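You operate a simulated robot arm through the tools that you are given. There is no shell and no other tool.

The job below is to be done with a simulated robot arm. You get a single attempt, and the scene is never put back.

## Task
Polish the haze off block and disc; bed each on a tissue pad.
Fine: At the wall bench, both polished first, with the polishing block, which goes back. Wooden block on the blue pad, iron disc on the other.

Only the result counts: the job must be done as asked and must still hold three seconds after the hand-in. Knocking over, shifting, dropping, spilling or breaking anything else fails it.

## Robot
A 6-joint arm with a two-finger gripper, fixed in place. Base frame: the origin is at the foot of the arm, x ahead of it, y to its left, z up. Readings come in cm, degrees, newtons and seconds.
Its first joint turns from -166.0 to 166.0 degrees. Payload 1.71 kg.
The tool frame sits at the grasp point between the pads (the TCP): z along the fingers, y along the line on which they close. The tips reach 2 cm beyond it. The gripper opens to 9.6 cm. The gripper's body begins 11.3 cm behind the TCP.
Orientation is told as [roll, pitch, yaw] about the base's x, y, z axes, in that order, counted from this pose: with the fingers straight down and closing along the base's y, the tool's x points along the base's -x, its y along +y and its z along -z.

## Interface
- The arm moves only by the tool nudge_tool. Its arguments are lists of equal length, an entry for each row: "angular": the turn, a rotation vector about the base's x, y, z in degrees, a list of three; "xyz": the shift along the base's x, y, z in cm, a list of three; "hand": the finger opening in cm, from 0 to 9.6. In form: {"angular": [[ax, ay, az], ...], "xyz": [[x, y, z], ...], "hand": [hand, ...]}. A call has 1 to 20 rows; each row is the pose to reach, as a shift and turn from the pose commanded when the call began. A row lasts 0.2 s, in which the tool goes at most 5 cm and 8.6 degrees; a call with a longer step from one row to the next is refused whole, and so is a gripper value outside its range. Where a pose cannot be reached the arm comes as near as it can. A force on the tool above 40 N (or 10 N above the force at the start of the call, whichever is more), or a blocked arm, ends the call early, and 0.2 s more pass. The fingers move at their own pace (about 4.5 cm/s each) and stop on an object; they squeeze with about 33 N. The grip force told is the motor's: it shows also when the fingers shut on nothing. Time passes only in rows, and 0.2 s behind the last, so rows that repeat a pose let the fingers close. The reply holds the time, the measured pose of the TCP, the force on the tool along the base axes, the opening and the grip force, in the units named above and with some noise, with the torque about the TCP (base axes, N m) and any sound that the robot's microphone picked up, and new pictures: "views" is both (left out), scene, wrist or none.
- Cameras (640 x 400 px; columns grow to the right, rows downward): "scene" is fixed at [40.08, 49.83, 172.24]; the picture's right is [0.71, 0.71, 0.02], its down [0.71, -0.71, 0.04] and it looks along [0.04, -0.02, -1.00] (base axes); focal length 244 px, centre (320, 200). "wrist" rides on the gripper at [6.6, 1.4, -14.5] in the tool frame; the picture's right is [-0.21, 0.98, 0.00], its down [-0.88, -0.18, -0.45] and it looks along [-0.44, -0.09, 0.90] (tool axes); focal length 275 px, centre (320, 200). There is no depth. A picture from a camera that has moved, and an enlarged one, comes with that camera's place and axes in the base frame and with its lens.
- slide_trunk(by): slides the trunk up (or, below 0, down) by that many cm; the arm rides with it, the base frame stays. It gives what a move gives, with no picture.
- close_up(camera, box): a new picture of the part [left, top, right, bottom] of that camera's present view, enlarged. No time passes.
- finish_job(): hands the job in; it is judged then, once.

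Nothing tells you positions but the pictures and the camera data. Unless the task says otherwise, let go and move clear before handing in.

The tools are called as name(argument=value, ...) on one line, values as JSON. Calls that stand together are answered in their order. nudge_tool: Moves the arm, as the interface text tells. Its arguments: {"type":"object","properties":{"angular":{"type":"array"},"xyz":{"type":"array"},"hand":{"type":"array"},"views":{"type":"string","enum":["both","scene","wrist","none"]}},"required":["angular","xyz","hand"]} The other tools are called the same way: slide_trunk (by) slides the trunk up or down; close_up (camera, box) takes an enlarged picture of a part of a camera's view; finish_job () hands the job in.

At the start:

```text
time_s: 0.0
tool_pos: [40.51, 22.89, 133.76]
ee_rot: [0.0, 0.1, 0.0]
wrist_force: [0.0, -0.4, -0.2]
moment: [-0.01, 0.02, -0.02]
opening: 9.6
grasp_force: 0.0
trunk travel left (down, up): [-25.0, 14.0]
```

scene: 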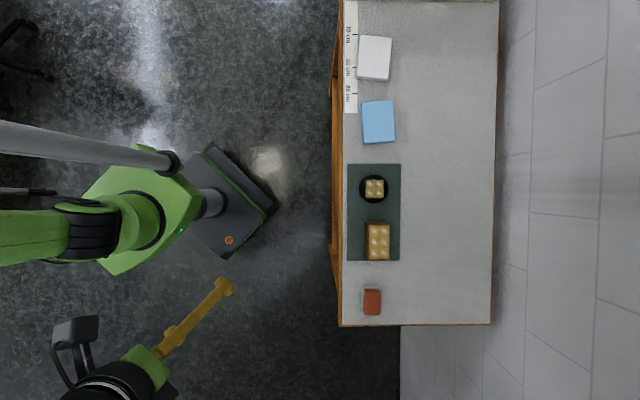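
wrist: 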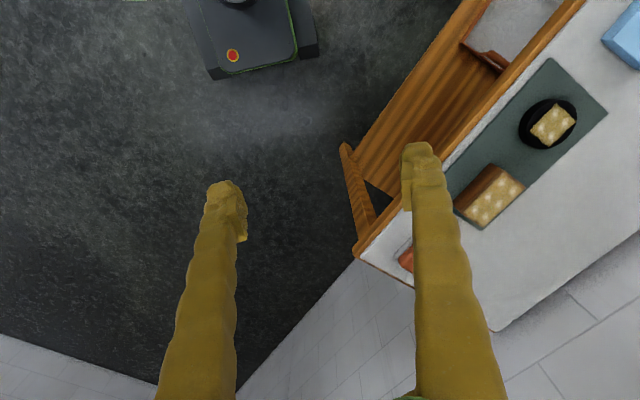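

The bench stands along the wall on the right of the scene picture, with a white pad, a blue pad, a green mat carrying the black disc and the wooden block (both hazed on top), and a red polishing block near its end. I'll enlarge the pictures before moving.

close_up(camera="scene", box=[320, 140, 420, 330])

close_up(camera="scene", box=[320, 0, 420, 150])

close_up(camera="wrist", box=[380, 0, 640, 300])

```text
2.11 times, centred on (370, 235) of scene
camera zoom: at [40.08, 49.83, 172.24], right [0.71, 0.71, 0.02], down [0.71, -0.71, 0.04], along [0.04, -0.02, -1.0], focal length 513 px, centre (215, 126)
```

zoom: 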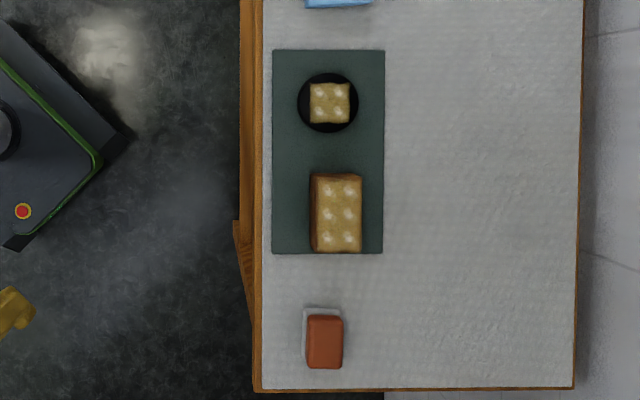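

```text
2.67 times, centred on (370, 75) of scene
camera zoom: at [40.08, 49.83, 172.24], right [0.71, 0.71, 0.02], down [0.71, -0.71, 0.04], along [0.04, -0.02, -1.0], focal length 649 px, centre (187, 533)
```

zoom: 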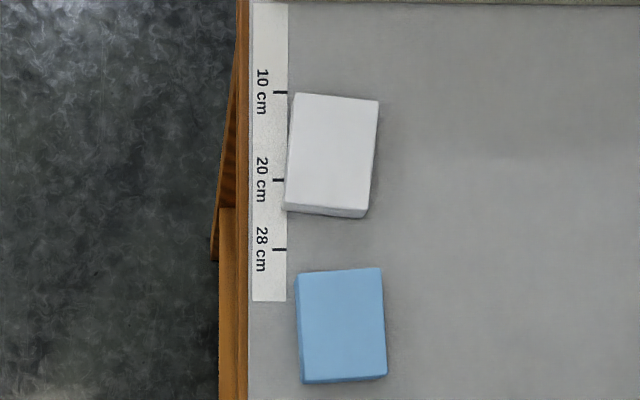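

```text
1.33 times, centred on (510, 150) of wrist
camera zoom: at [33.91, 24.23, 148.1], right [0.21, 0.98, 0.0], down [0.88, -0.18, 0.44], along [0.43, -0.09, -0.9], focal length 367 px, centre (67, 267)
```

zoom: 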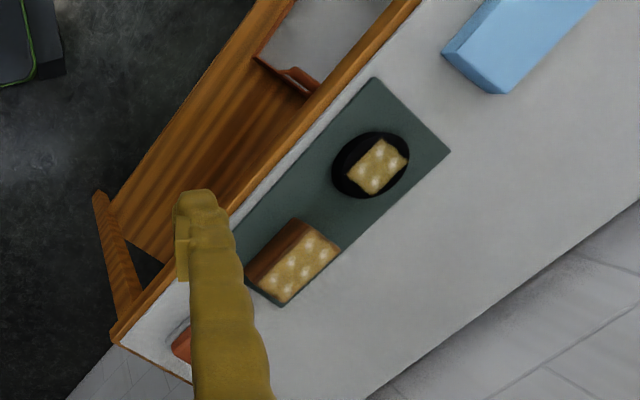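

The bench runs at 45° to the base axes, its top at about z = 94–95 cm by the ruler. The disc is near (52, 63), the wooden block near (64, 52), the red polishing block near (77, 37), the blue pad near (39, 78) and the white pad near (25, 90). I'll carry the wrist camera over the mat at a safe height for a closer look.

nudge_tool(angular=[[0, 0, -4.5], [0, 0, -9], [0, 0, -13.5], [0, 0, -18], [0, 0, -22.5], [0, 0, -27], [0, 0, -31.5], [0, 0, -36], [0, 0, -40.5], [0, 0, -45], [0, 0, -45]], xyz=[[1.15, 3.9, -0.9], [2.3, 7.8, -1.8], [3.45, 11.7, -2.7], [4.6, 15.6, -3.6], [5.75, 19.5, -4.5], [6.9, 23.4, -5.4], [8.05, 27.3, -6.3], [9.2, 31.2, -7.2], [10.35, 35.1, -8.1], [11.5, 39, -9], [11.5, 39, -9]], hand=[9.6, 9.6, 9.6, 9.6, 9.6, 9.6, 9.6, 9.6, 9.6, 9.6, 9.6])

```text
time_s: 2.4
tool_pos: [50.18, 62.12, 125.29]
ee_rot: [-0.2, -0.8, -45.1]
wrist_force: [1.2, 1.3, -0.5]
moment: [-0.11, -0.01, 0.0]
opening: 9.6
grasp_force: 0.0
trunk travel left (down, up): [-25.0, 14.0]
camera wrist: at [46.3, 67.93, 139.56], right [0.84, 0.55, 0.0], down [0.48, -0.75, 0.46], along [0.25, -0.38, -0.89], focal length 275 px, centre (320, 200)
```

scene: 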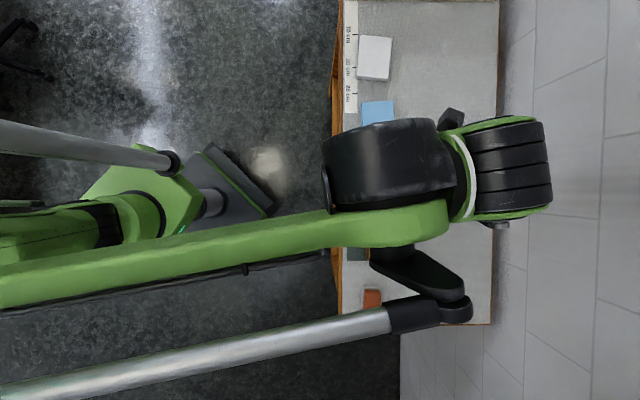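
wrist: 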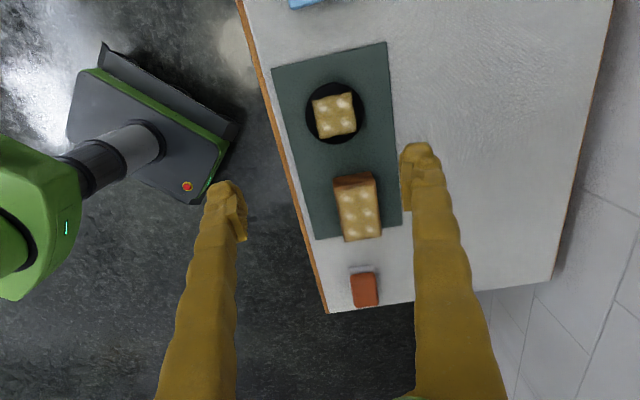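

The wrist camera now sees the disc, block and red polisher between the fingers. I'll let the arm settle and zoom in to measure them.

nudge_tool(angular=[[0, 0, 0], [0, 0, 0]], xyz=[[0, 0, 0], [0, 0, 0]], hand=[9.6, 9.6], views="none")

close_up(camera="wrist", box=[250, 40, 410, 140])

close_up(camera="wrist", box=[290, 150, 450, 250])

close_up(camera="wrist", box=[290, 230, 450, 330])

```text
time_s: 3.0
tool_pos: [49.99, 61.98, 125.39]
ee_rot: [0.0, -0.8, -45.0]
wrist_force: [0.3, 0.3, 0.1]
moment: [-0.02, 0.0, 0.0]
opening: 9.62
grasp_force: 0.0
trunk travel left (down, up): [-25.0, 14.0]
```

```text
4.00 times, centred on (330, 90) of wrist
camera zoom: at [46.25, 67.79, 139.65], right [0.84, 0.55, 0.0], down [0.48, -0.75, 0.46], along [0.25, -0.38, -0.89], focal length 1101 px, centre (280, 640)
```

zoom: 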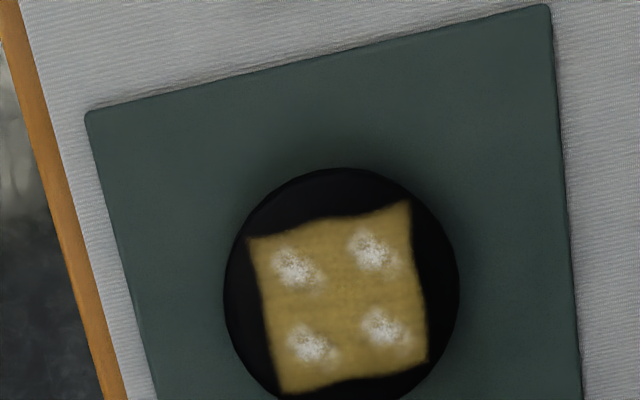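

```text
4.00 times, centred on (370, 200) of wrist
camera zoom: at [46.25, 67.79, 139.65], right [0.84, 0.55, 0.0], down [0.48, -0.75, 0.46], along [0.25, -0.38, -0.89], focal length 1101 px, centre (120, 200)
```

zoom: 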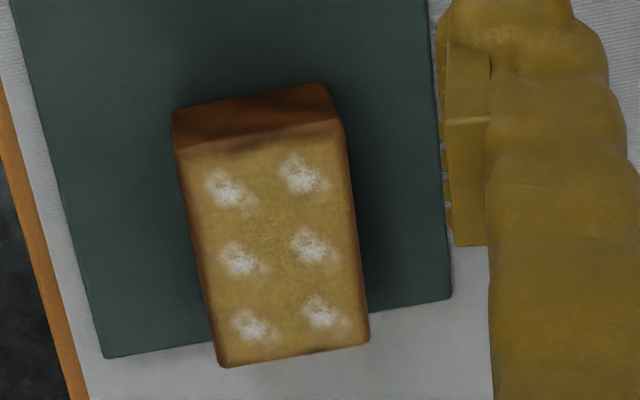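

```text
4.00 times, centred on (370, 280) of wrist
camera zoom: at [46.25, 67.79, 139.65], right [0.84, 0.55, 0.0], down [0.48, -0.75, 0.46], along [0.25, -0.38, -0.89], focal length 1101 px, centre (120, -120)
```

zoom: 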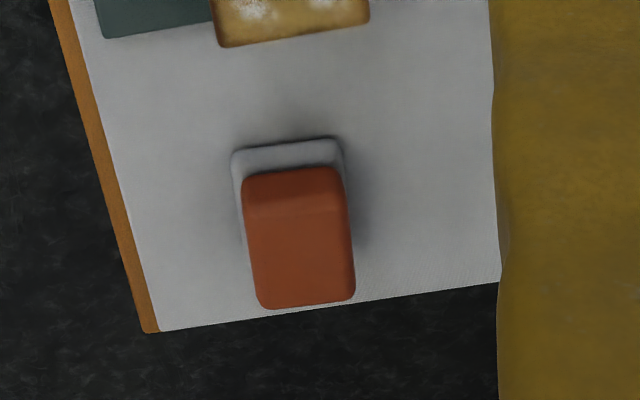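

The bench top comes out at z ≈ 94.6. The wooden block (about 6.7 × 10.9 cm) has its top near z 99 and its centre near (64.7, 52.0). The red block is centred near (77.5, 37.1) with its top near z 98.5, sitting in a shallow grey tray. The last move fell short of its target in reach, so I'll raise the trunk to gain reach at height.

slide_trunk(by=13)

```text
time_s: 4.6
tool_pos: [50.16, 62.09, 138.35]
ee_rot: [0.0, -0.8, -45.0]
wrist_force: [0.0, -0.6, 1.0]
moment: [-0.02, 0.0, 0.0]
opening: 9.6
grasp_force: 0.1
trunk travel left (down, up): [-38.0, 1.0]
```

Trunk is up 13 cm. Next I'll move the hand above the red polishing block at z ≈ 115 and look at it from there.

nudge_tool(angular=[[0, 0, 0], [0, 0, 0], [0, 0, 0], [0, 0, 0], [0, 0, 0], [0, 0, 0], [0, 0, 0], [0, 0, 0], [0, 0, 0], [0, 0, 0], [0, 0, 0], [0, 0, 0]], xyz=[[1, -1, -4], [4, -3.5, -7], [7, -6, -9.5], [10, -9, -12], [13, -12, -14], [16, -15, -16], [19, -18, -18], [22, -20.5, -20], [24.5, -23, -22], [26, -24.8, -23], [26, -24.8, -23], [26, -24.8, -23]], hand=[9.6, 9.6, 9.6, 9.6, 9.6, 9.6, 9.6, 9.6, 9.6, 9.6, 9.6, 9.6])

```text
time_s: 7.2
tool_pos: [76.04, 37.1, 115.25]
ee_rot: [0.0, -0.8, -45.0]
wrist_force: [-0.4, 0.4, 0.2]
moment: [-0.01, -0.02, -0.02]
opening: 9.62
grasp_force: 0.1
trunk travel left (down, up): [-38.0, 1.0]
camera wrist: at [72.19, 42.9, 129.47], right [0.84, 0.55, 0.0], down [0.48, -0.75, 0.46], along [0.25, -0.38, -0.89], focal length 275 px, centre (320, 200)
```

scene: 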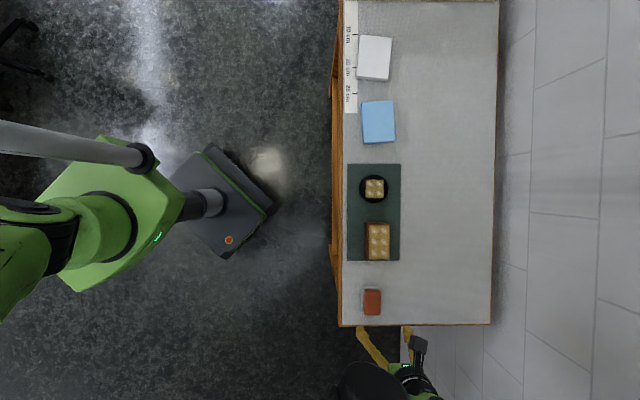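
wrist: 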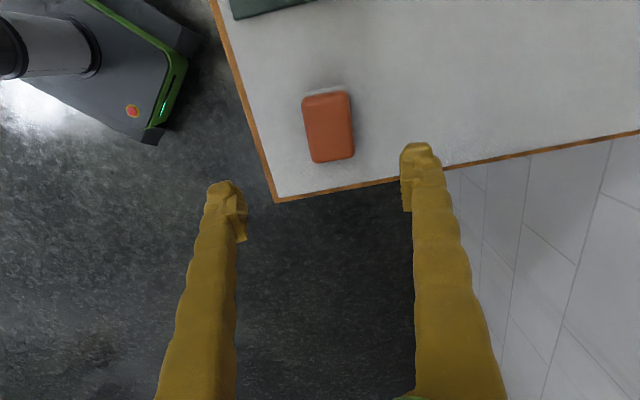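

The red block is clearly visible just beyond the hand. I'll zoom in on it and on its tray.

close_up(camera="wrist", box=[264, 70, 392, 180])

close_up(camera="scene", box=[345, 275, 401, 330])

close_up(camera="scene", box=[340, 215, 420, 265])

close_up(camera="scene", box=[340, 160, 420, 210])

```text
3.64 times, centred on (328, 125) of wrist
camera zoom: at [72.19, 42.9, 129.47], right [0.84, 0.55, 0.0], down [0.48, -0.75, 0.46], along [0.25, -0.38, -0.89], focal length 1001 px, centre (291, 473)
```

zoom: 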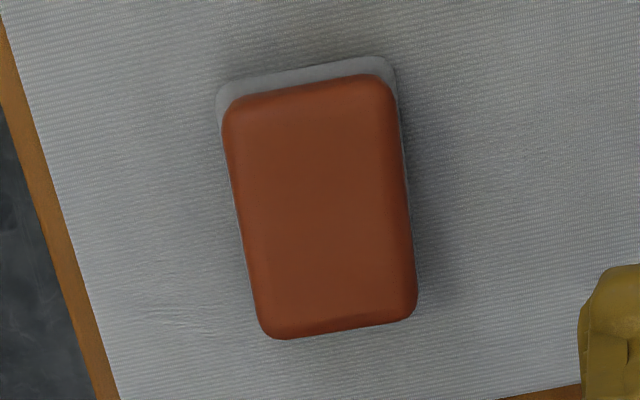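

```text
7.27 times, centred on (373, 302) of scene
camera zoom: at [40.08, 49.83, 172.24], right [0.71, 0.71, 0.02], down [0.71, -0.71, 0.04], along [0.04, -0.02, -1.0], focal length 1771 px, centre (-66, -546)
```

zoom: 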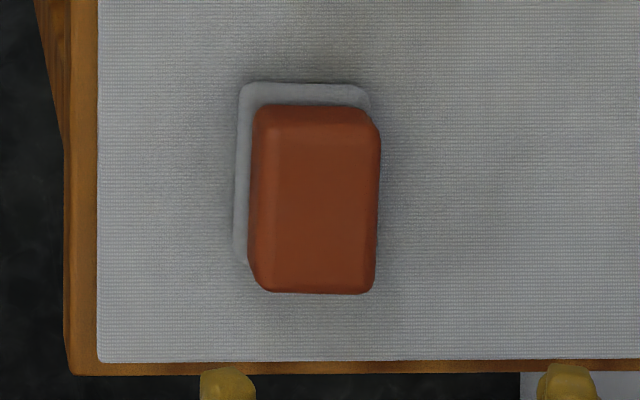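

```text
8.00 times, centred on (380, 240) of scene
camera zoom: at [40.08, 49.83, 172.24], right [0.71, 0.71, 0.02], down [0.71, -0.71, 0.04], along [0.04, -0.02, -1.0], focal length 1948 px, centre (-160, -120)
```

zoom: 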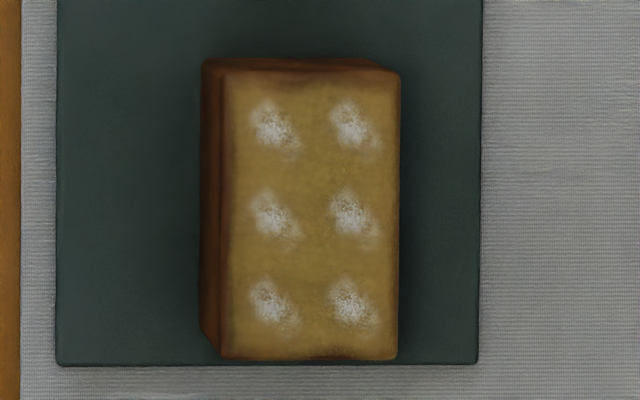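

```text
8.00 times, centred on (380, 185) of scene
camera zoom: at [40.08, 49.83, 172.24], right [0.71, 0.71, 0.02], down [0.71, -0.71, 0.04], along [0.04, -0.02, -1.0], focal length 1948 px, centre (-160, 320)
```

zoom: 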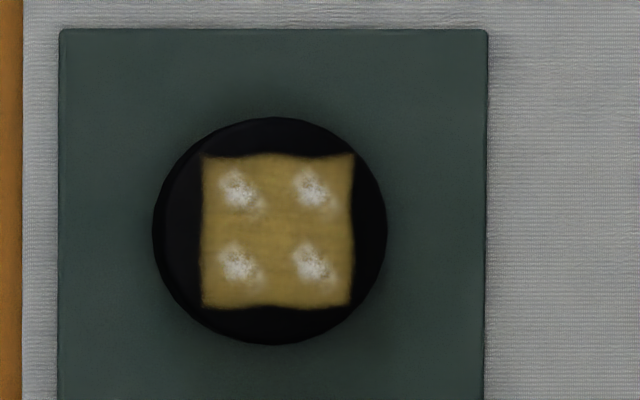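

The red block's long axis lies about 2.4° off the bench direction and its centre is near (77.4, 37.3). I'll take out the 0.8° tilt, turn to a yaw of about -47.4°, come down to z ≈ 106 and check the centring.

nudge_tool(angular=[[0.3, 0.3, -1.2], [0.57, 0.57, -2.4], [0.57, 0.57, -2.4], [0.57, 0.57, -2.4], [0.57, 0.57, -2.4]], xyz=[[0.7, 0.1, -4.5], [1.35, 0.2, -9.2], [1.35, 0.2, -9.2], [1.35, 0.2, -9.2], [1.35, 0.2, -9.2]], hand=[9.6, 9.6, 9.6, 9.6, 9.6], views="wrist")

close_up(camera="wrist", box=[200, 80, 456, 240])

```text
time_s: 8.4
tool_pos: [77.29, 37.34, 106.04]
ee_rot: [-0.1, 0.0, -47.4]
wrist_force: [0.6, 0.4, 0.7]
moment: [-0.02, 0.01, 0.03]
opening: 9.59
grasp_force: 0.1
trunk travel left (down, up): [-38.0, 1.0]
camera wrist: at [73.89, 43.13, 120.4], right [0.86, 0.51, 0.0], down [0.46, -0.77, 0.44], along [0.23, -0.38, -0.9], focal length 275 px, centre (320, 200)
```

wrist: 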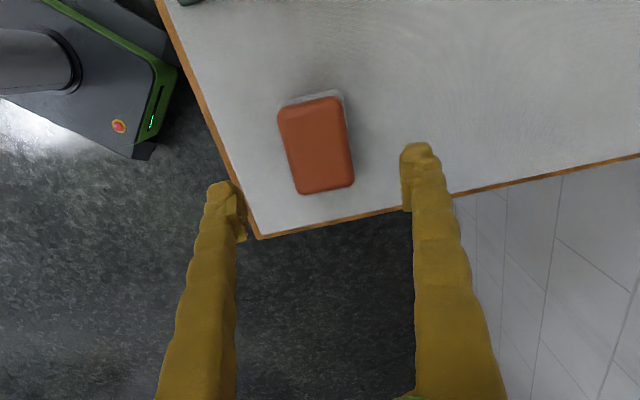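

```text
2.50 times, centred on (328, 160) of wrist
camera zoom: at [73.89, 43.13, 120.4], right [0.86, 0.51, 0.0], down [0.46, -0.77, 0.44], along [0.23, -0.38, -0.9], focal length 688 px, centre (300, 300)
```

zoom: 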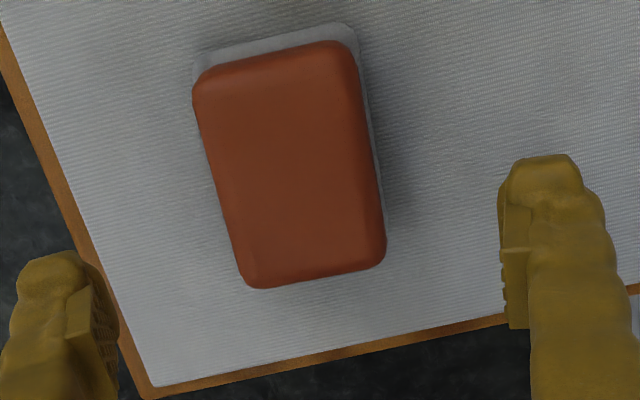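

The hand is centred over the red block to within 0.2 cm and square to it. I'll descend to z = 98, which keeps the tips about 1.3 cm off the bench, and then close.

nudge_tool(angular=[[0, 0, 0], [0, 0, 0], [0, 0, 0], [0, 0, 0], [0, 0, 0]], xyz=[[-0.05, 0.1, -3], [-0.1, 0.15, -6], [-0.1, 0.15, -8], [-0.1, 0.15, -8], [-0.1, 0.15, -8]], hand=[9.6, 9.6, 9.6, 9.6, 9.6], views="both")

close_up(camera="wrist", box=[200, 100, 440, 250])

```text
time_s: 9.6
tool_pos: [77.29, 37.64, 98.02]
ee_rot: [0.0, 0.0, -47.5]
wrist_force: [0.4, -0.3, 0.1]
moment: [0.0, 0.03, 0.04]
opening: 9.61
grasp_force: 0.0
trunk travel left (down, up): [-38.0, 1.0]
camera wrist: at [73.84, 43.36, 112.41], right [0.86, 0.51, 0.0], down [0.46, -0.77, 0.44], along [0.23, -0.38, -0.9], focal length 275 px, centre (320, 200)
```

scene: 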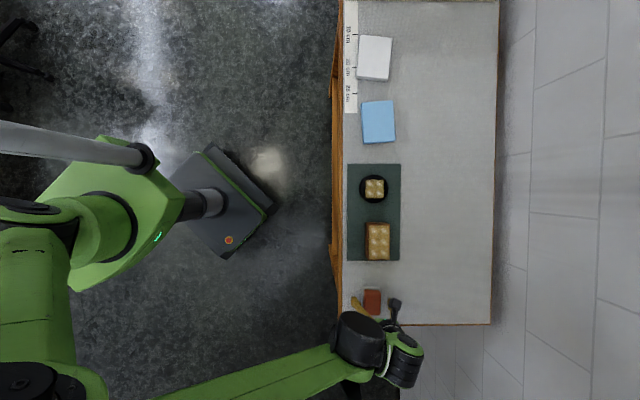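
wrist: 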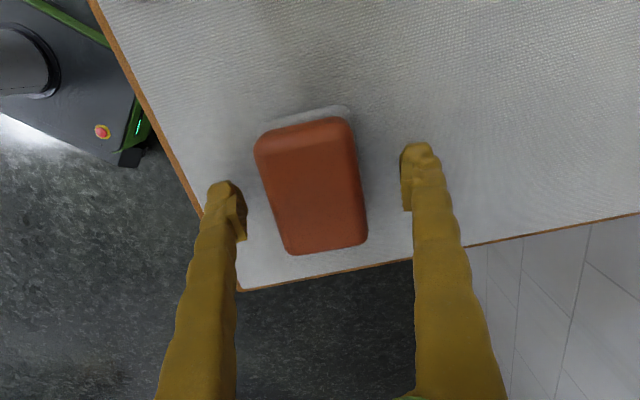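

```text
2.67 times, centred on (320, 175) of wrist
camera zoom: at [73.84, 43.36, 112.41], right [0.86, 0.51, 0.0], down [0.46, -0.77, 0.44], along [0.23, -0.38, -0.9], focal length 734 px, centre (320, 267)
```

zoom: 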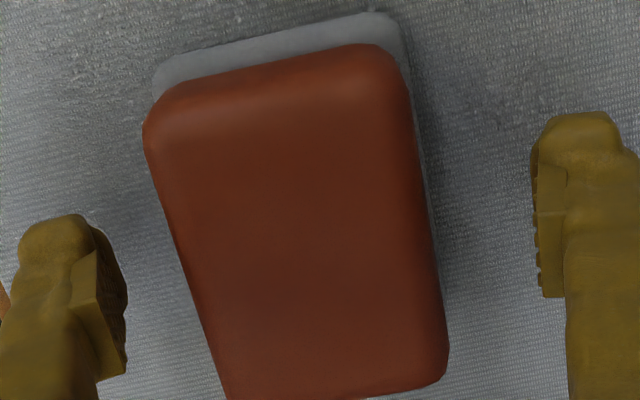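

The red block's top is at about z 98.8, so the pads will hold about 2.8 cm of it. I'll shift slightly to centre, then close on it.

nudge_tool(angular=[[0, 0, 0], [0, 0, 0], [0, 0, 0], [0, 0, 0], [0, 0, 0], [0, 0, 0]], xyz=[[-0.1, -0.1, 0], [-0.1, -0.1, 0], [-0.1, -0.1, 0], [-0.1, -0.1, 0], [-0.1, -0.1, 0], [-0.1, -0.1, 0]], hand=[9.6, 7, 4, 2, 2, 2], views="wrist")

```text
time_s: 11.0
tool_pos: [77.22, 37.51, 98.21]
ee_rot: [-0.1, 0.1, -47.4]
wrist_force: [3.0, 0.8, 12.1]
moment: [0.12, 0.1, -0.03]
opening: 5.34
grasp_force: 32.8
trunk travel left (down, up): [-38.0, 1.0]
camera wrist: at [73.73, 43.24, 112.55], right [0.86, 0.51, 0.0], down [0.46, -0.77, 0.44], along [0.23, -0.38, -0.9], focal length 275 px, centre (320, 200)
```

wrist: 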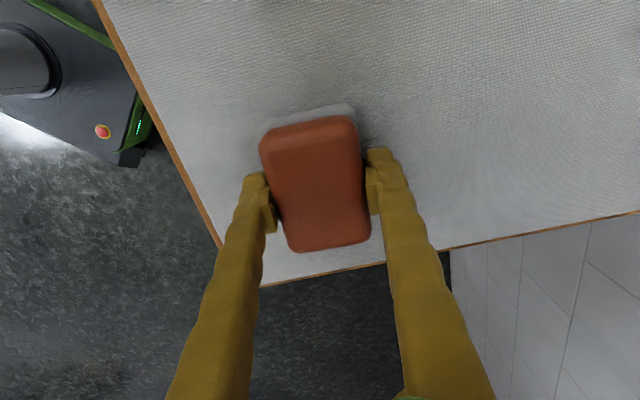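

The grip is on at 5.34 cm with full force, but an upward force of 12 N shows. I'll lift a little and check whether that goes away.

nudge_tool(angular=[[0, 0, 0], [0, 0, 0], [0, 0, 0]], xyz=[[0, 0, 0.3], [0, 0, 0.8], [0, 0, 0.8]], hand=[2, 2, 2], views="wrist")

close_up(camera="wrist", box=[220, 80, 420, 270])

```text
time_s: 11.8
tool_pos: [77.25, 37.5, 98.89]
ee_rot: [-0.1, 0.0, -47.4]
wrist_force: [0.5, 0.5, -1.3]
moment: [-0.01, 0.02, 0.01]
opening: 5.32
grasp_force: 32.7
trunk travel left (down, up): [-38.0, 1.0]
camera wrist: at [73.77, 43.24, 113.26], right [0.86, 0.51, 0.0], down [0.46, -0.77, 0.44], along [0.23, -0.38, -0.9], focal length 275 px, centre (320, 200)
```

wrist: 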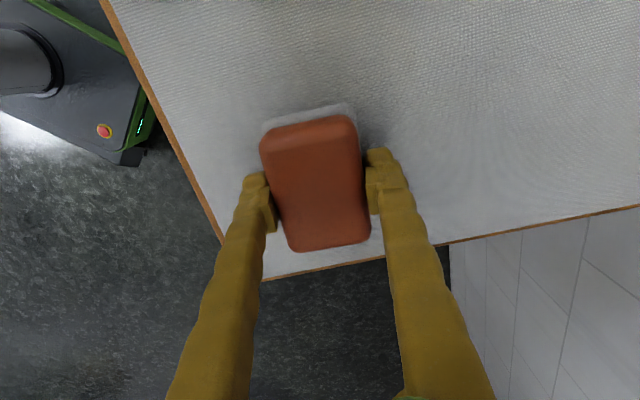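

```text
2.11 times, centred on (320, 175) of wrist
camera zoom: at [73.77, 43.24, 113.26], right [0.86, 0.51, 0.0], down [0.46, -0.77, 0.44], along [0.23, -0.38, -0.9], focal length 580 px, centre (320, 253)
```

zoom: 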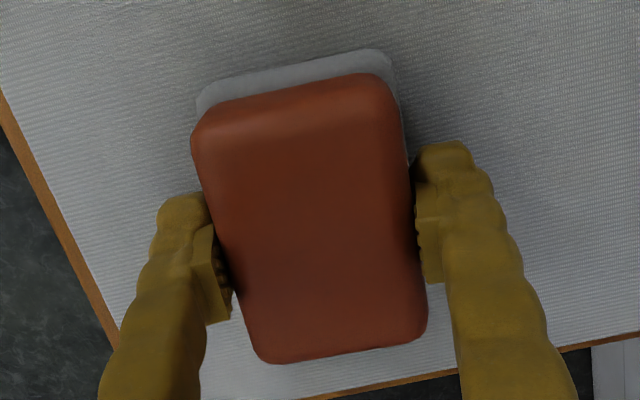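

The polisher is held and free of its tray, with about 1.3 N of weight. I'll lift it to z ≈ 107 and carry it over the wooden block near (64.6, 52.1), turning to yaw -45° to square with the block.

nudge_tool(angular=[[0, 0, 0], [0, 0, 0], [0, 0, 0.6], [0, 0, 1.2], [0, 0, 1.8], [0, 0, 2.4], [0, 0, 2.4], [0, 0, 2.4], [0, 0, 2.4], [0, 0, 2.4]], xyz=[[0, 0, 3], [0, 0, 7], [-2, 2.3, 8.2], [-4.5, 5.2, 8.2], [-7, 8.1, 8.2], [-9.5, 11, 8.2], [-11.7, 13.5, 8.2], [-12.65, 14.6, 8.2], [-12.65, 14.6, 8.2], [-12.65, 14.6, 8.2]], hand=[2, 2, 2, 2, 2, 2, 2, 2, 2, 2], views="both")

close_up(camera="wrist", box=[200, 80, 440, 270])

close_up(camera="scene", box=[340, 210, 420, 330])

```text
time_s: 14.0
tool_pos: [64.34, 51.98, 106.85]
ee_rot: [0.0, 0.0, -45.0]
wrist_force: [-0.1, -0.3, -1.2]
moment: [-0.02, -0.02, -0.05]
opening: 5.29
grasp_force: 33.1
trunk travel left (down, up): [-38.0, 1.0]
camera wrist: at [60.73, 57.63, 121.33], right [0.84, 0.55, 0.0], down [0.49, -0.75, 0.44], along [0.24, -0.37, -0.9], focal length 275 px, centre (320, 200)
```

scene: 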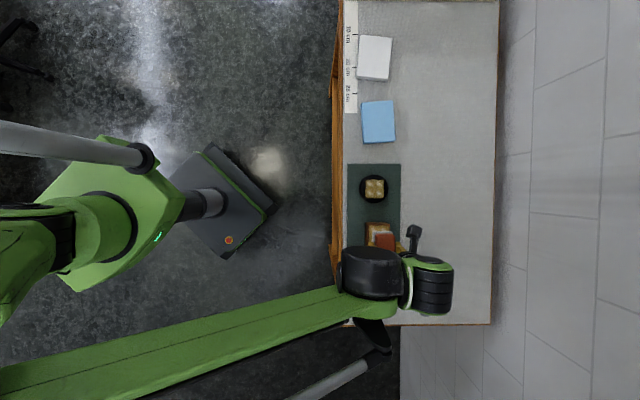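
wrist: 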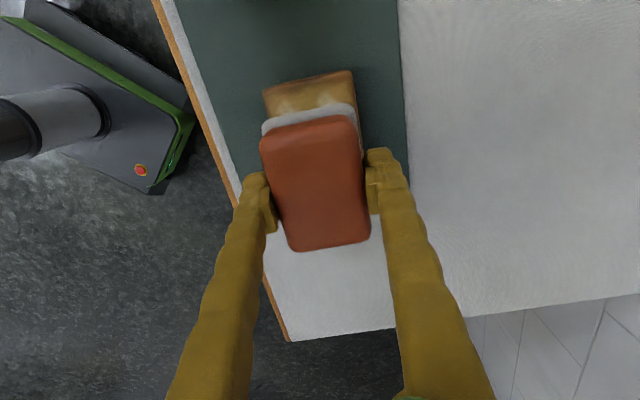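

```text
2.11 times, centred on (320, 175) of wrist
camera zoom: at [60.73, 57.63, 121.33], right [0.84, 0.55, 0.0], down [0.49, -0.75, 0.44], along [0.24, -0.37, -0.9], focal length 580 px, centre (320, 253)
```

zoom: 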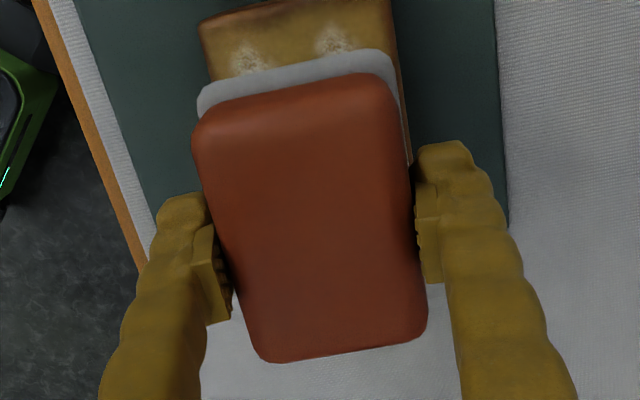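

```text
3.33 times, centred on (380, 270) of scene
camera zoom: at [40.08, 49.83, 172.24], right [0.71, 0.71, 0.02], down [0.71, -0.71, 0.04], along [0.04, -0.02, -1.0], focal length 812 px, centre (120, -33)
```

zoom: 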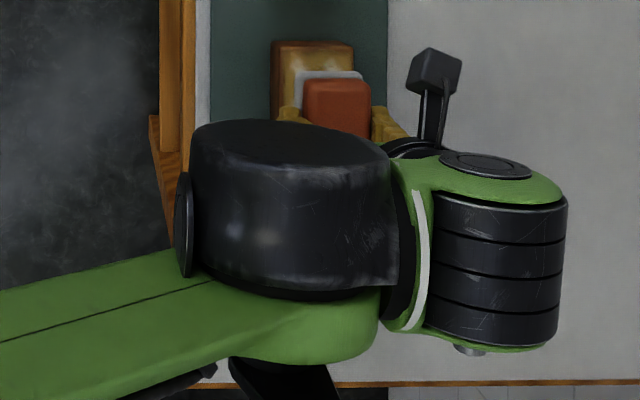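

The grey layer turns out to be the polisher's own felt base, not a tray, so its place on the bench is where I picked it up (TCP 77.2, 37.5, z 98.1, yaw -47.4). I'm within 0.3 cm of centre over the wooden block, and I'll now come down in small steps until it touches.

nudge_tool(angular=[[0, 0, 0], [0, 0, 0], [0, 0, 0], [0, 0, 0]], xyz=[[-0.05, 0.3, -2], [-0.05, 0.3, -3.5], [-0.05, 0.3, -4], [-0.05, 0.3, -4]], hand=[2, 2, 2, 2], views="wrist")

```text
time_s: 14.8
tool_pos: [62.71, 52.48, 104.43]
ee_rot: [0.8, -0.5, -45.0]
wrist_force: [-1.3, -0.2, 0.2]
moment: [0.0, -0.14, 0.01]
opening: 5.32
grasp_force: 33.3
trunk travel left (down, up): [-38.0, 1.0]
stopped in row 4: the force on the tool passed its limit at 44 N (the readings are from after the stop); the commanded pose is now the measured one
camera wrist: at [58.64, 57.98, 118.69], right [0.84, 0.55, 0.02], down [0.48, -0.75, 0.45], along [0.26, -0.37, -0.89], focal length 275 px, centre (320, 200)
```

wrist: 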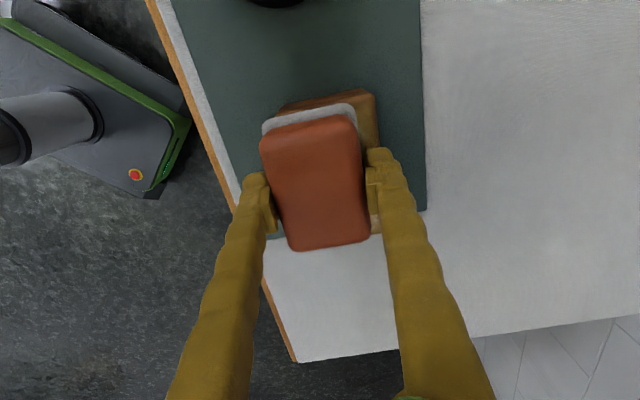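

The call stopped on a force peak of 44 N, so contact came higher than I expected, and the arm sprang back to (62.7, 52.5, 104.4). I'll check in the pictures that nothing has moved before going on.

close_up(camera="scene", box=[330, 150, 430, 330])

close_up(camera="wrist", box=[200, 60, 440, 270])

nudge_tool(angular=[[0, 0, 0], [0, 0, 0]], xyz=[[0, 0, 0], [0, 0, 0]], hand=[2, 2], views="scene")

```text
2.22 times, centred on (380, 240) of scene
camera zoom: at [40.08, 49.83, 172.24], right [0.71, 0.71, 0.02], down [0.71, -0.71, 0.04], along [0.04, -0.02, -1.0], focal length 541 px, centre (187, 111)
```

zoom: 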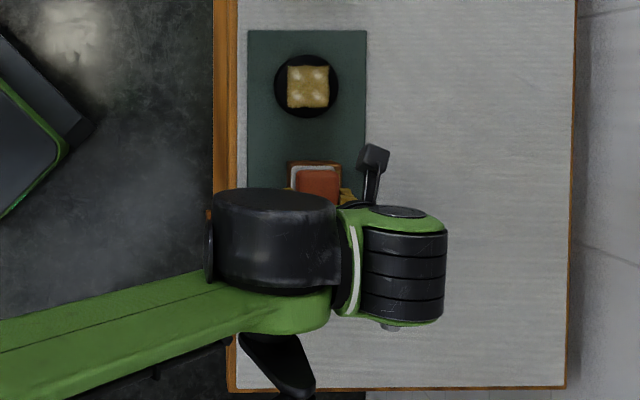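

```text
1.90 times, centred on (320, 165) of wrist
camera zoom: at [58.64, 57.98, 118.69], right [0.84, 0.55, 0.02], down [0.48, -0.75, 0.45], along [0.26, -0.37, -0.89], focal length 524 px, centre (320, 267)
```

zoom: 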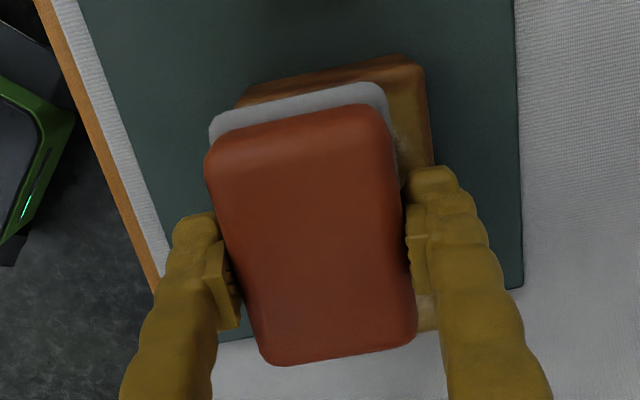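

```text
time_s: 15.4
tool_pos: [63.04, 52.47, 104.15]
ee_rot: [0.7, -0.6, -45.0]
wrist_force: [0.8, -0.8, -1.7]
moment: [0.07, -0.02, -0.02]
opening: 5.3
grasp_force: 33.2
trunk travel left (down, up): [-38.0, 1.0]
```

scene: 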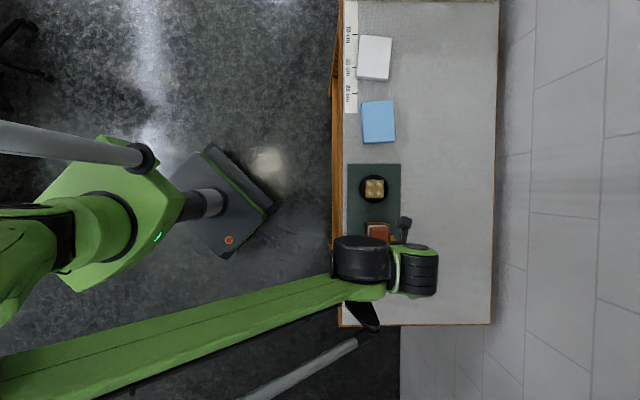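

The block and disc look undisturbed and the polisher is still square in the grip. I'll straighten the tool, return over the block centre at z ≈ 105, then descend more slowly.

nudge_tool(angular=[[-0.1, 0.4, 0], [-0.2, 0.9, 0], [-0.2, 0.9, 0], [-0.2, 0.9, 0]], xyz=[[0, 0, 1], [0.8, -0.1, 1.2], [1.3, -0.2, 1.2], [1.3, -0.2, 1.2]], hand=[2, 2, 2, 2], views="wrist")

close_up(camera="wrist", box=[200, 60, 440, 270])

```text
time_s: 16.4
tool_pos: [64.34, 52.25, 105.3]
ee_rot: [-0.1, -0.1, -45.0]
wrist_force: [-0.3, -0.2, -0.6]
moment: [-0.02, 0.0, -0.02]
opening: 5.29
grasp_force: 33.1
trunk travel left (down, up): [-38.0, 1.0]
camera wrist: at [60.51, 57.88, 119.7], right [0.84, 0.55, 0.0], down [0.49, -0.75, 0.45], along [0.24, -0.37, -0.9], focal length 275 px, centre (320, 200)
```

wrist: 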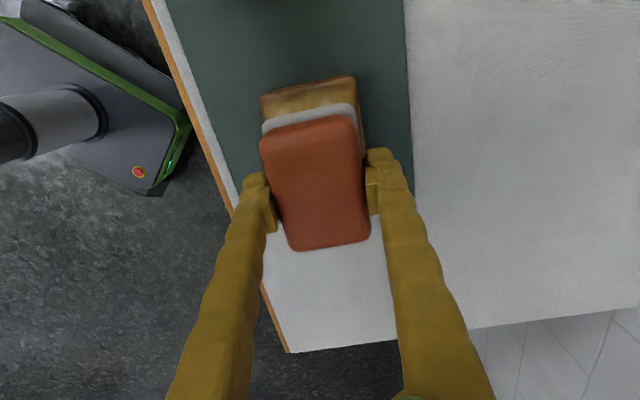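

```text
1.90 times, centred on (320, 165) of wrist
camera zoom: at [60.51, 57.88, 119.7], right [0.84, 0.55, 0.0], down [0.49, -0.75, 0.45], along [0.24, -0.37, -0.9], focal length 524 px, centre (320, 267)
```

zoom: 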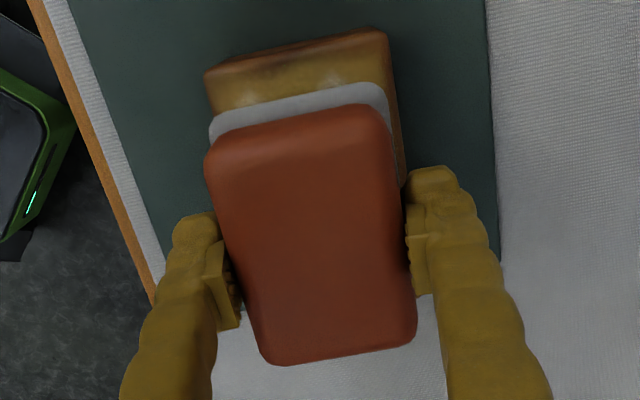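

Centred over the block again. I'll creep down and watch the force.

nudge_tool(angular=[[0, 0, 0], [0, 0, 0], [0, 0, 0], [0, 0, 0]], xyz=[[0.1, 0.1, -0.7], [0.1, 0.1, -1.1], [0.1, 0.1, -1.3], [0.1, 0.1, -1.3]], hand=[2, 2, 2, 2], views="none")

```text
time_s: 17.4
tool_pos: [64.37, 52.46, 104.0]
ee_rot: [-0.2, -0.1, -45.0]
wrist_force: [-0.4, 1.2, -0.3]
moment: [0.01, 0.01, 0.02]
opening: 5.28
grasp_force: 33.1
trunk travel left (down, up): [-38.0, 1.0]
```

nudge_tool(angular=[[0, 0, 0], [0, 0, 0], [0, 0, 0], [0, 0, 0]], xyz=[[0, 0, -0.1], [0, 0, -0.2], [0, 0, -0.3], [0, 0, -0.3]], hand=[2, 2, 2, 2], views="none")

```text
time_s: 18.4
tool_pos: [64.4, 52.38, 103.74]
ee_rot: [-0.1, -0.1, -45.0]
wrist_force: [-0.9, -0.2, 0.1]
moment: [0.0, -0.02, 0.0]
opening: 5.29
grasp_force: 32.8
trunk travel left (down, up): [-38.0, 1.0]
```

No contact yet at z = 103.7. I'll keep creeping down.

nudge_tool(angular=[[0, 0, 0], [0, 0, 0], [0, 0, 0], [0, 0, 0]], xyz=[[0, 0, -0.1], [0, 0, -0.2], [0, 0, -0.3], [0, 0, -0.3]], hand=[2, 2, 2, 2], views="none")

```text
time_s: 19.4
tool_pos: [64.35, 52.26, 103.57]
ee_rot: [0.0, -0.1, -45.0]
wrist_force: [4.1, 3.6, 22.8]
moment: [0.57, 0.28, -0.06]
opening: 5.27
grasp_force: 32.7
trunk travel left (down, up): [-38.0, 1.0]
```

Contact is at about z = 103.6 with 23 N pressing. I'll ease off to roughly 10 N and make a first stroke along the length of the block.

nudge_tool(angular=[[0, 0, 0], [0.35, 0.35, 0], [0.35, 0.35, 0], [0.35, 0.35, 0], [0.35, 0.35, 0], [0.35, 0.35, 0], [0.35, 0.35, 0], [0.35, 0.35, 0], [0.35, 0.35, 0], [0.35, 0.35, 0], [0.35, 0.35, 0], [0.35, 0.35, 0]], xyz=[[0, 0, 0.08], [0.5, -0.5, 0.08], [1.0, -1.0, 0.08], [1.5, -1.5, 0.08], [2, -2, 0.08], [1.5, -1.5, 0.08], [1.0, -1.0, 0.08], [0.5, -0.5, 0.08], [0, 0, 0.08], [-0.5, 0.5, 0.08], [-1, 1, 0.08], [-1, 1, 0.08]], hand=[2, 2, 2, 2, 2, 2, 2, 2, 2, 2, 2, 2], views="wrist")

close_up(camera="wrist", box=[200, 60, 440, 270])

```text
time_s: 22.1
tool_pos: [63.45, 53.43, 103.63]
ee_rot: [-0.1, 0.4, -45.0]
wrist_force: [0.4, -0.1, 5.1]
moment: [-0.19, -0.17, 0.01]
opening: 5.31
grasp_force: 32.8
trunk travel left (down, up): [-38.0, 1.0]
camera wrist: at [59.81, 58.92, 117.96], right [0.84, 0.55, 0.0], down [0.49, -0.75, 0.44], along [0.24, -0.37, -0.9], focal length 275 px, centre (320, 200)
```

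wrist: 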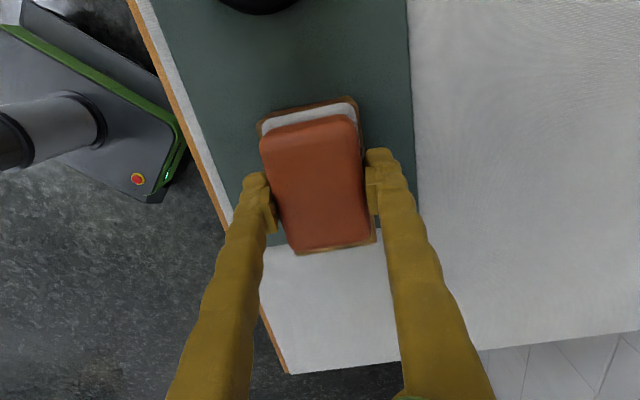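

```text
1.90 times, centred on (320, 165) of wrist
camera zoom: at [59.81, 58.92, 117.96], right [0.84, 0.55, 0.0], down [0.49, -0.75, 0.44], along [0.24, -0.37, -0.9], focal length 524 px, centre (320, 267)
```

zoom: 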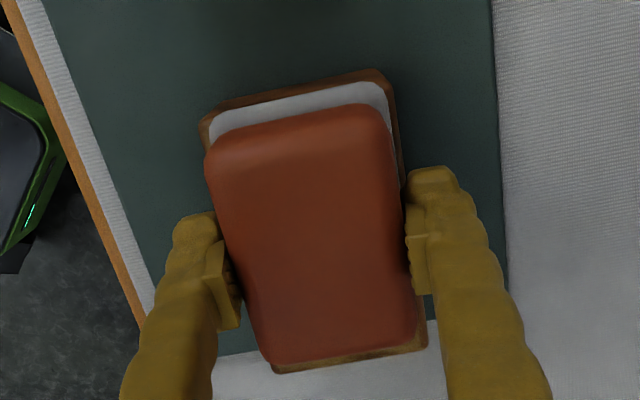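

The pressure is now light at 5 N and the block stays put. I'll make longer strokes over the whole length with slightly more pressure, then lift to inspect.

nudge_tool(angular=[[-0.2, -0.2, 0], [-0.2, -0.2, 0], [-0.2, -0.2, 0], [-0.2, -0.2, 0], [-0.2, -0.2, 0], [-0.2, -0.2, 0], [-0.2, -0.2, 0], [-0.2, -0.2, 0], [-0.2, -0.2, 0], [-0.2, -0.2, 0], [-0.2, -0.2, 0], [-0.2, -0.2, 0], [-0.2, -0.2, 0], [-0.2, -0.2, 0], [-0.2, -0.2, 0], [-0.2, -0.2, 0], [-0.2, -0.2, 0], [-0.2, -0.2, 0], [-0.2, -0.2, 0], [-0.2, -0.2, 0]], xyz=[[-0.5, 0.5, -0.03], [-1, 1, -0.03], [-1.4, 1.4, -0.03], [-1, 1, -0.03], [-0.4, 0.4, -0.03], [0.2, -0.2, -0.03], [0.8, -0.8, -0.03], [1.4, -1.4, -0.03], [2, -2, -0.03], [2.6, -2.6, -0.03], [3.1, -3.1, -0.03], [3.4, -3.4, -0.03], [2.8, -2.8, -0.03], [2.2, -2.2, -0.03], [1.6, -1.6, -0.03], [1, -1, -0.03], [0.4, -0.4, -0.03], [-0.2, 0.2, -0.03], [-0.8, 0.8, -0.03], [-0.8, 0.8, -0.03]], hand=[2, 2, 2, 2, 2, 2, 2, 2, 2, 2, 2, 2, 2, 2, 2, 2, 2, 2, 2, 2], views="none")

```text
time_s: 26.2
tool_pos: [62.67, 54.17, 103.61]
ee_rot: [-0.1, 0.2, -45.0]
wrist_force: [-0.4, -0.9, 2.7]
moment: [0.0, -0.01, -0.02]
opening: 5.27
grasp_force: 32.7
trunk travel left (down, up): [-38.0, 1.0]
```

Pressure was light over the last stretch. I'll lift off and slide the arm aside so the scene camera can show the block's top.

nudge_tool(angular=[[0, 0, 0], [0, 0, 0], [0, 0, 0], [0, 0, 0], [0, 0, 0], [0, 0, 0]], xyz=[[0, 0, 2], [1.5, -1.5, 5], [4.5, -4.5, 6], [7.5, -7.5, 6], [10.5, -10.5, 6], [10.5, -10.5, 6]], hand=[2, 2, 2, 2, 2, 2], views="both")

close_up(camera="scene", box=[340, 215, 420, 265])

close_up(camera="wrist", box=[200, 0, 440, 150])

```text
time_s: 27.6
tool_pos: [73.06, 43.57, 109.33]
ee_rot: [0.0, 0.2, -45.0]
wrist_force: [0.7, -0.6, -0.8]
moment: [0.02, -0.04, 0.05]
opening: 5.28
grasp_force: 32.6
trunk travel left (down, up): [-38.0, 1.0]
camera wrist: at [69.46, 49.16, 123.65], right [0.84, 0.55, 0.0], down [0.49, -0.75, 0.44], along [0.24, -0.37, -0.9], focal length 275 px, centre (320, 200)
```

scene: 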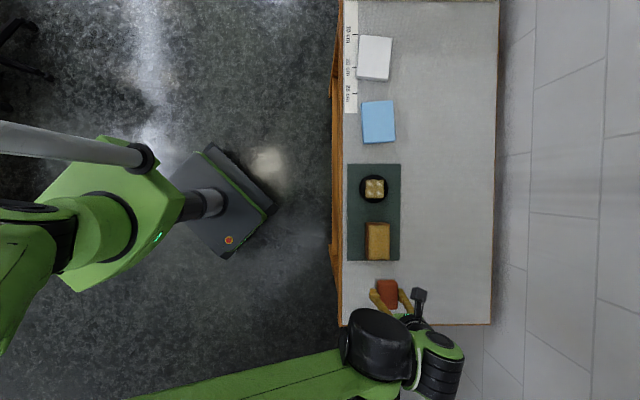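
wrist: 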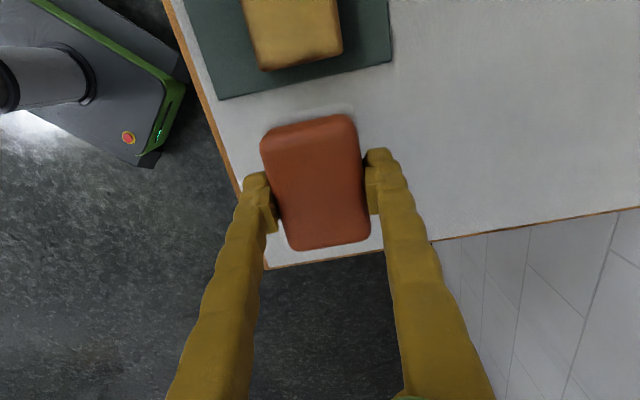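

```text
8.00 times, centred on (380, 240) of scene
camera zoom: at [40.08, 49.83, 172.24], right [0.71, 0.71, 0.02], down [0.71, -0.71, 0.04], along [0.04, -0.02, -1.0], focal length 1948 px, centre (-160, -120)
```

zoom: 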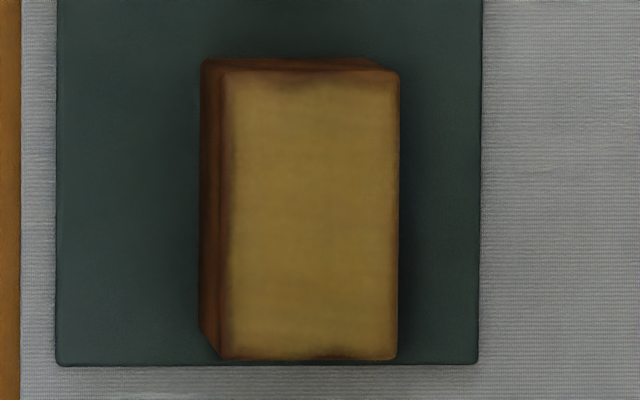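

```text
2.67 times, centred on (320, 75) of wrist
camera zoom: at [69.46, 49.16, 123.65], right [0.84, 0.55, 0.0], down [0.49, -0.75, 0.44], along [0.24, -0.37, -0.9], focal length 734 px, centre (320, 533)
```

zoom: 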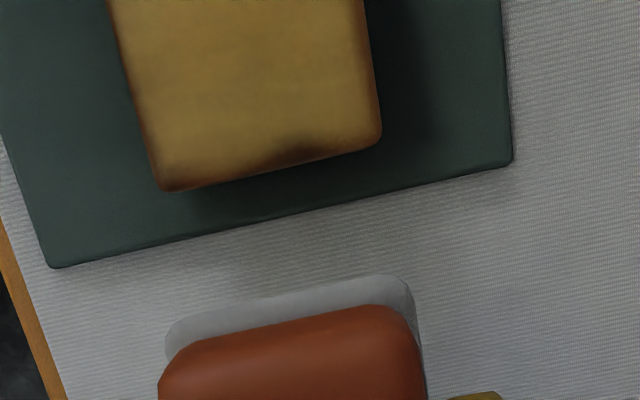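

The wooden block's haze is all gone and the block hasn't moved. I take the disc to be about 8.3 cm across and 3–3.5 cm thick, centred near (52.1, 62.9), and I'll carry the polisher over it at z ≈ 108.

nudge_tool(angular=[[0, 0, 0], [0, 0, 0], [0, 0, 0], [0, 0, 0], [0, 0, 0], [0, 0, 0], [0, 0, 0], [0, 0, 0], [0, 0, 0], [0, 0, 0]], xyz=[[-2, 1.9, 0], [-5, 4.7, 0], [-8, 7.5, 0], [-11, 10.2, 0], [-14, 13, 0], [-17, 15.8, -0.5], [-19.5, 18, -1.2], [-20.9, 19.3, -1.5], [-20.9, 19.3, -1.5], [-20.9, 19.3, -1.5]], hand=[2, 2, 2, 2, 2, 2, 2, 2, 2, 2], views="wrist")

close_up(camera="wrist", box=[200, 60, 440, 270])

```text
time_s: 29.9
tool_pos: [52.23, 62.91, 107.93]
ee_rot: [-0.1, 0.3, -44.9]
wrist_force: [-0.1, 0.4, -0.4]
moment: [0.01, 0.01, 0.02]
opening: 5.27
grasp_force: 33.1
trunk travel left (down, up): [-38.0, 1.0]
camera wrist: at [48.63, 68.58, 122.3], right [0.84, 0.55, 0.0], down [0.49, -0.75, 0.44], along [0.24, -0.37, -0.9], focal length 275 px, centre (320, 200)
```

wrist: 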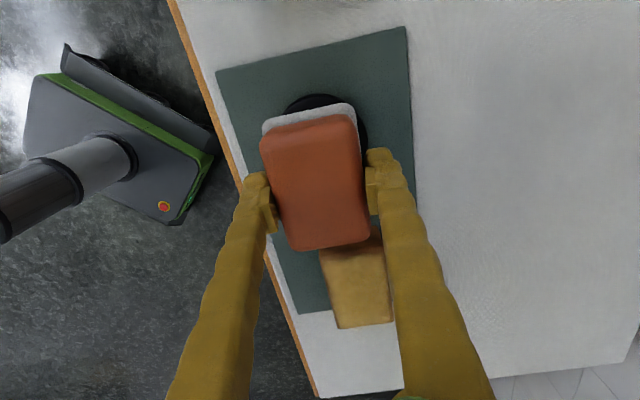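

```text
1.90 times, centred on (320, 165) of wrist
camera zoom: at [48.63, 68.58, 122.3], right [0.84, 0.55, 0.0], down [0.49, -0.75, 0.44], along [0.24, -0.37, -0.9], focal length 524 px, centre (320, 267)
```

zoom: 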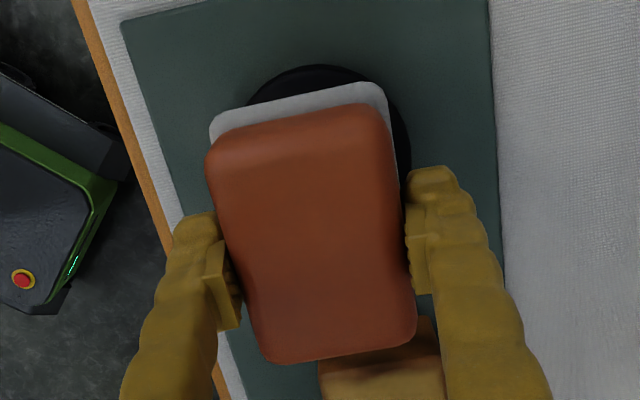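

Well centred on the disc, which lies about 0.4 cm toward the near side. I'll come down to z ≈ 103.3 and creep from there.

nudge_tool(angular=[[0, 0, 0], [0, 0, 0], [0, 0, 0], [0, 0, 0], [0, 0, 0], [0, 0, 0]], xyz=[[-0.1, 0.1, -1.5], [-0.2, 0.2, -3], [-0.2, 0.2, -4], [-0.2, 0.2, -4.4], [-0.2, 0.2, -4.6], [-0.2, 0.2, -4.6]], hand=[2, 2, 2, 2, 2, 2], views="none")

```text
time_s: 31.2
tool_pos: [52.06, 63.19, 103.52]
ee_rot: [-0.1, 0.2, -45.0]
wrist_force: [0.1, -0.5, -1.2]
moment: [-0.05, -0.01, 0.03]
opening: 5.28
grasp_force: 33.0
trunk travel left (down, up): [-38.0, 1.0]
```

nudge_tool(angular=[[0, 0, 0], [0, 0, 0], [0, 0, 0], [0, 0, 0], [0, 0, 0], [0, 0, 0]], xyz=[[0, 0, -0.1], [0, 0, -0.25], [0, 0, -0.4], [0, 0, -0.5], [0, 0, -0.6], [0, 0, -0.6]], hand=[2, 2, 2, 2, 2, 2], views="none")

```text
time_s: 32.6
tool_pos: [52.01, 63.12, 102.85]
ee_rot: [-0.1, 0.2, -44.9]
wrist_force: [0.4, 0.0, -0.6]
moment: [0.0, 0.02, 0.02]
opening: 5.27
grasp_force: 32.9
trunk travel left (down, up): [-38.0, 1.0]
```

nudge_tool(angular=[[0, 0, 0], [0, 0, 0], [0, 0, 0], [0, 0, 0], [0, 0, 0], [0, 0, 0]], xyz=[[0, 0, -0.08], [0, 0, -0.16], [0, 0, -0.24], [0, 0, -0.32], [0, 0, -0.36], [0, 0, -0.36]], hand=[2, 2, 2, 2, 2, 2], views="none")

```text
time_s: 34.0
tool_pos: [51.91, 63.06, 102.5]
ee_rot: [-0.1, 0.3, -45.0]
wrist_force: [-0.1, -0.5, -0.7]
moment: [-0.01, -0.02, 0.01]
opening: 5.31
grasp_force: 32.5
trunk travel left (down, up): [-38.0, 1.0]
```

Still free at z = 102.5. I'll keep creeping down.

nudge_tool(angular=[[0, 0, 0], [0, 0, 0], [0, 0, 0], [0, 0, 0], [0, 0, 0]], xyz=[[0, 0, -0.08], [0, 0, -0.16], [0, 0, -0.24], [0, 0, -0.3], [0, 0, -0.3]], hand=[2, 2, 2, 2, 2], views="none")

```text
time_s: 35.2
tool_pos: [51.88, 63.25, 102.28]
ee_rot: [-0.1, 0.2, -45.0]
wrist_force: [0.2, -0.1, -0.2]
moment: [-0.01, 0.0, 0.02]
opening: 5.28
grasp_force: 32.7
trunk travel left (down, up): [-38.0, 1.0]
```

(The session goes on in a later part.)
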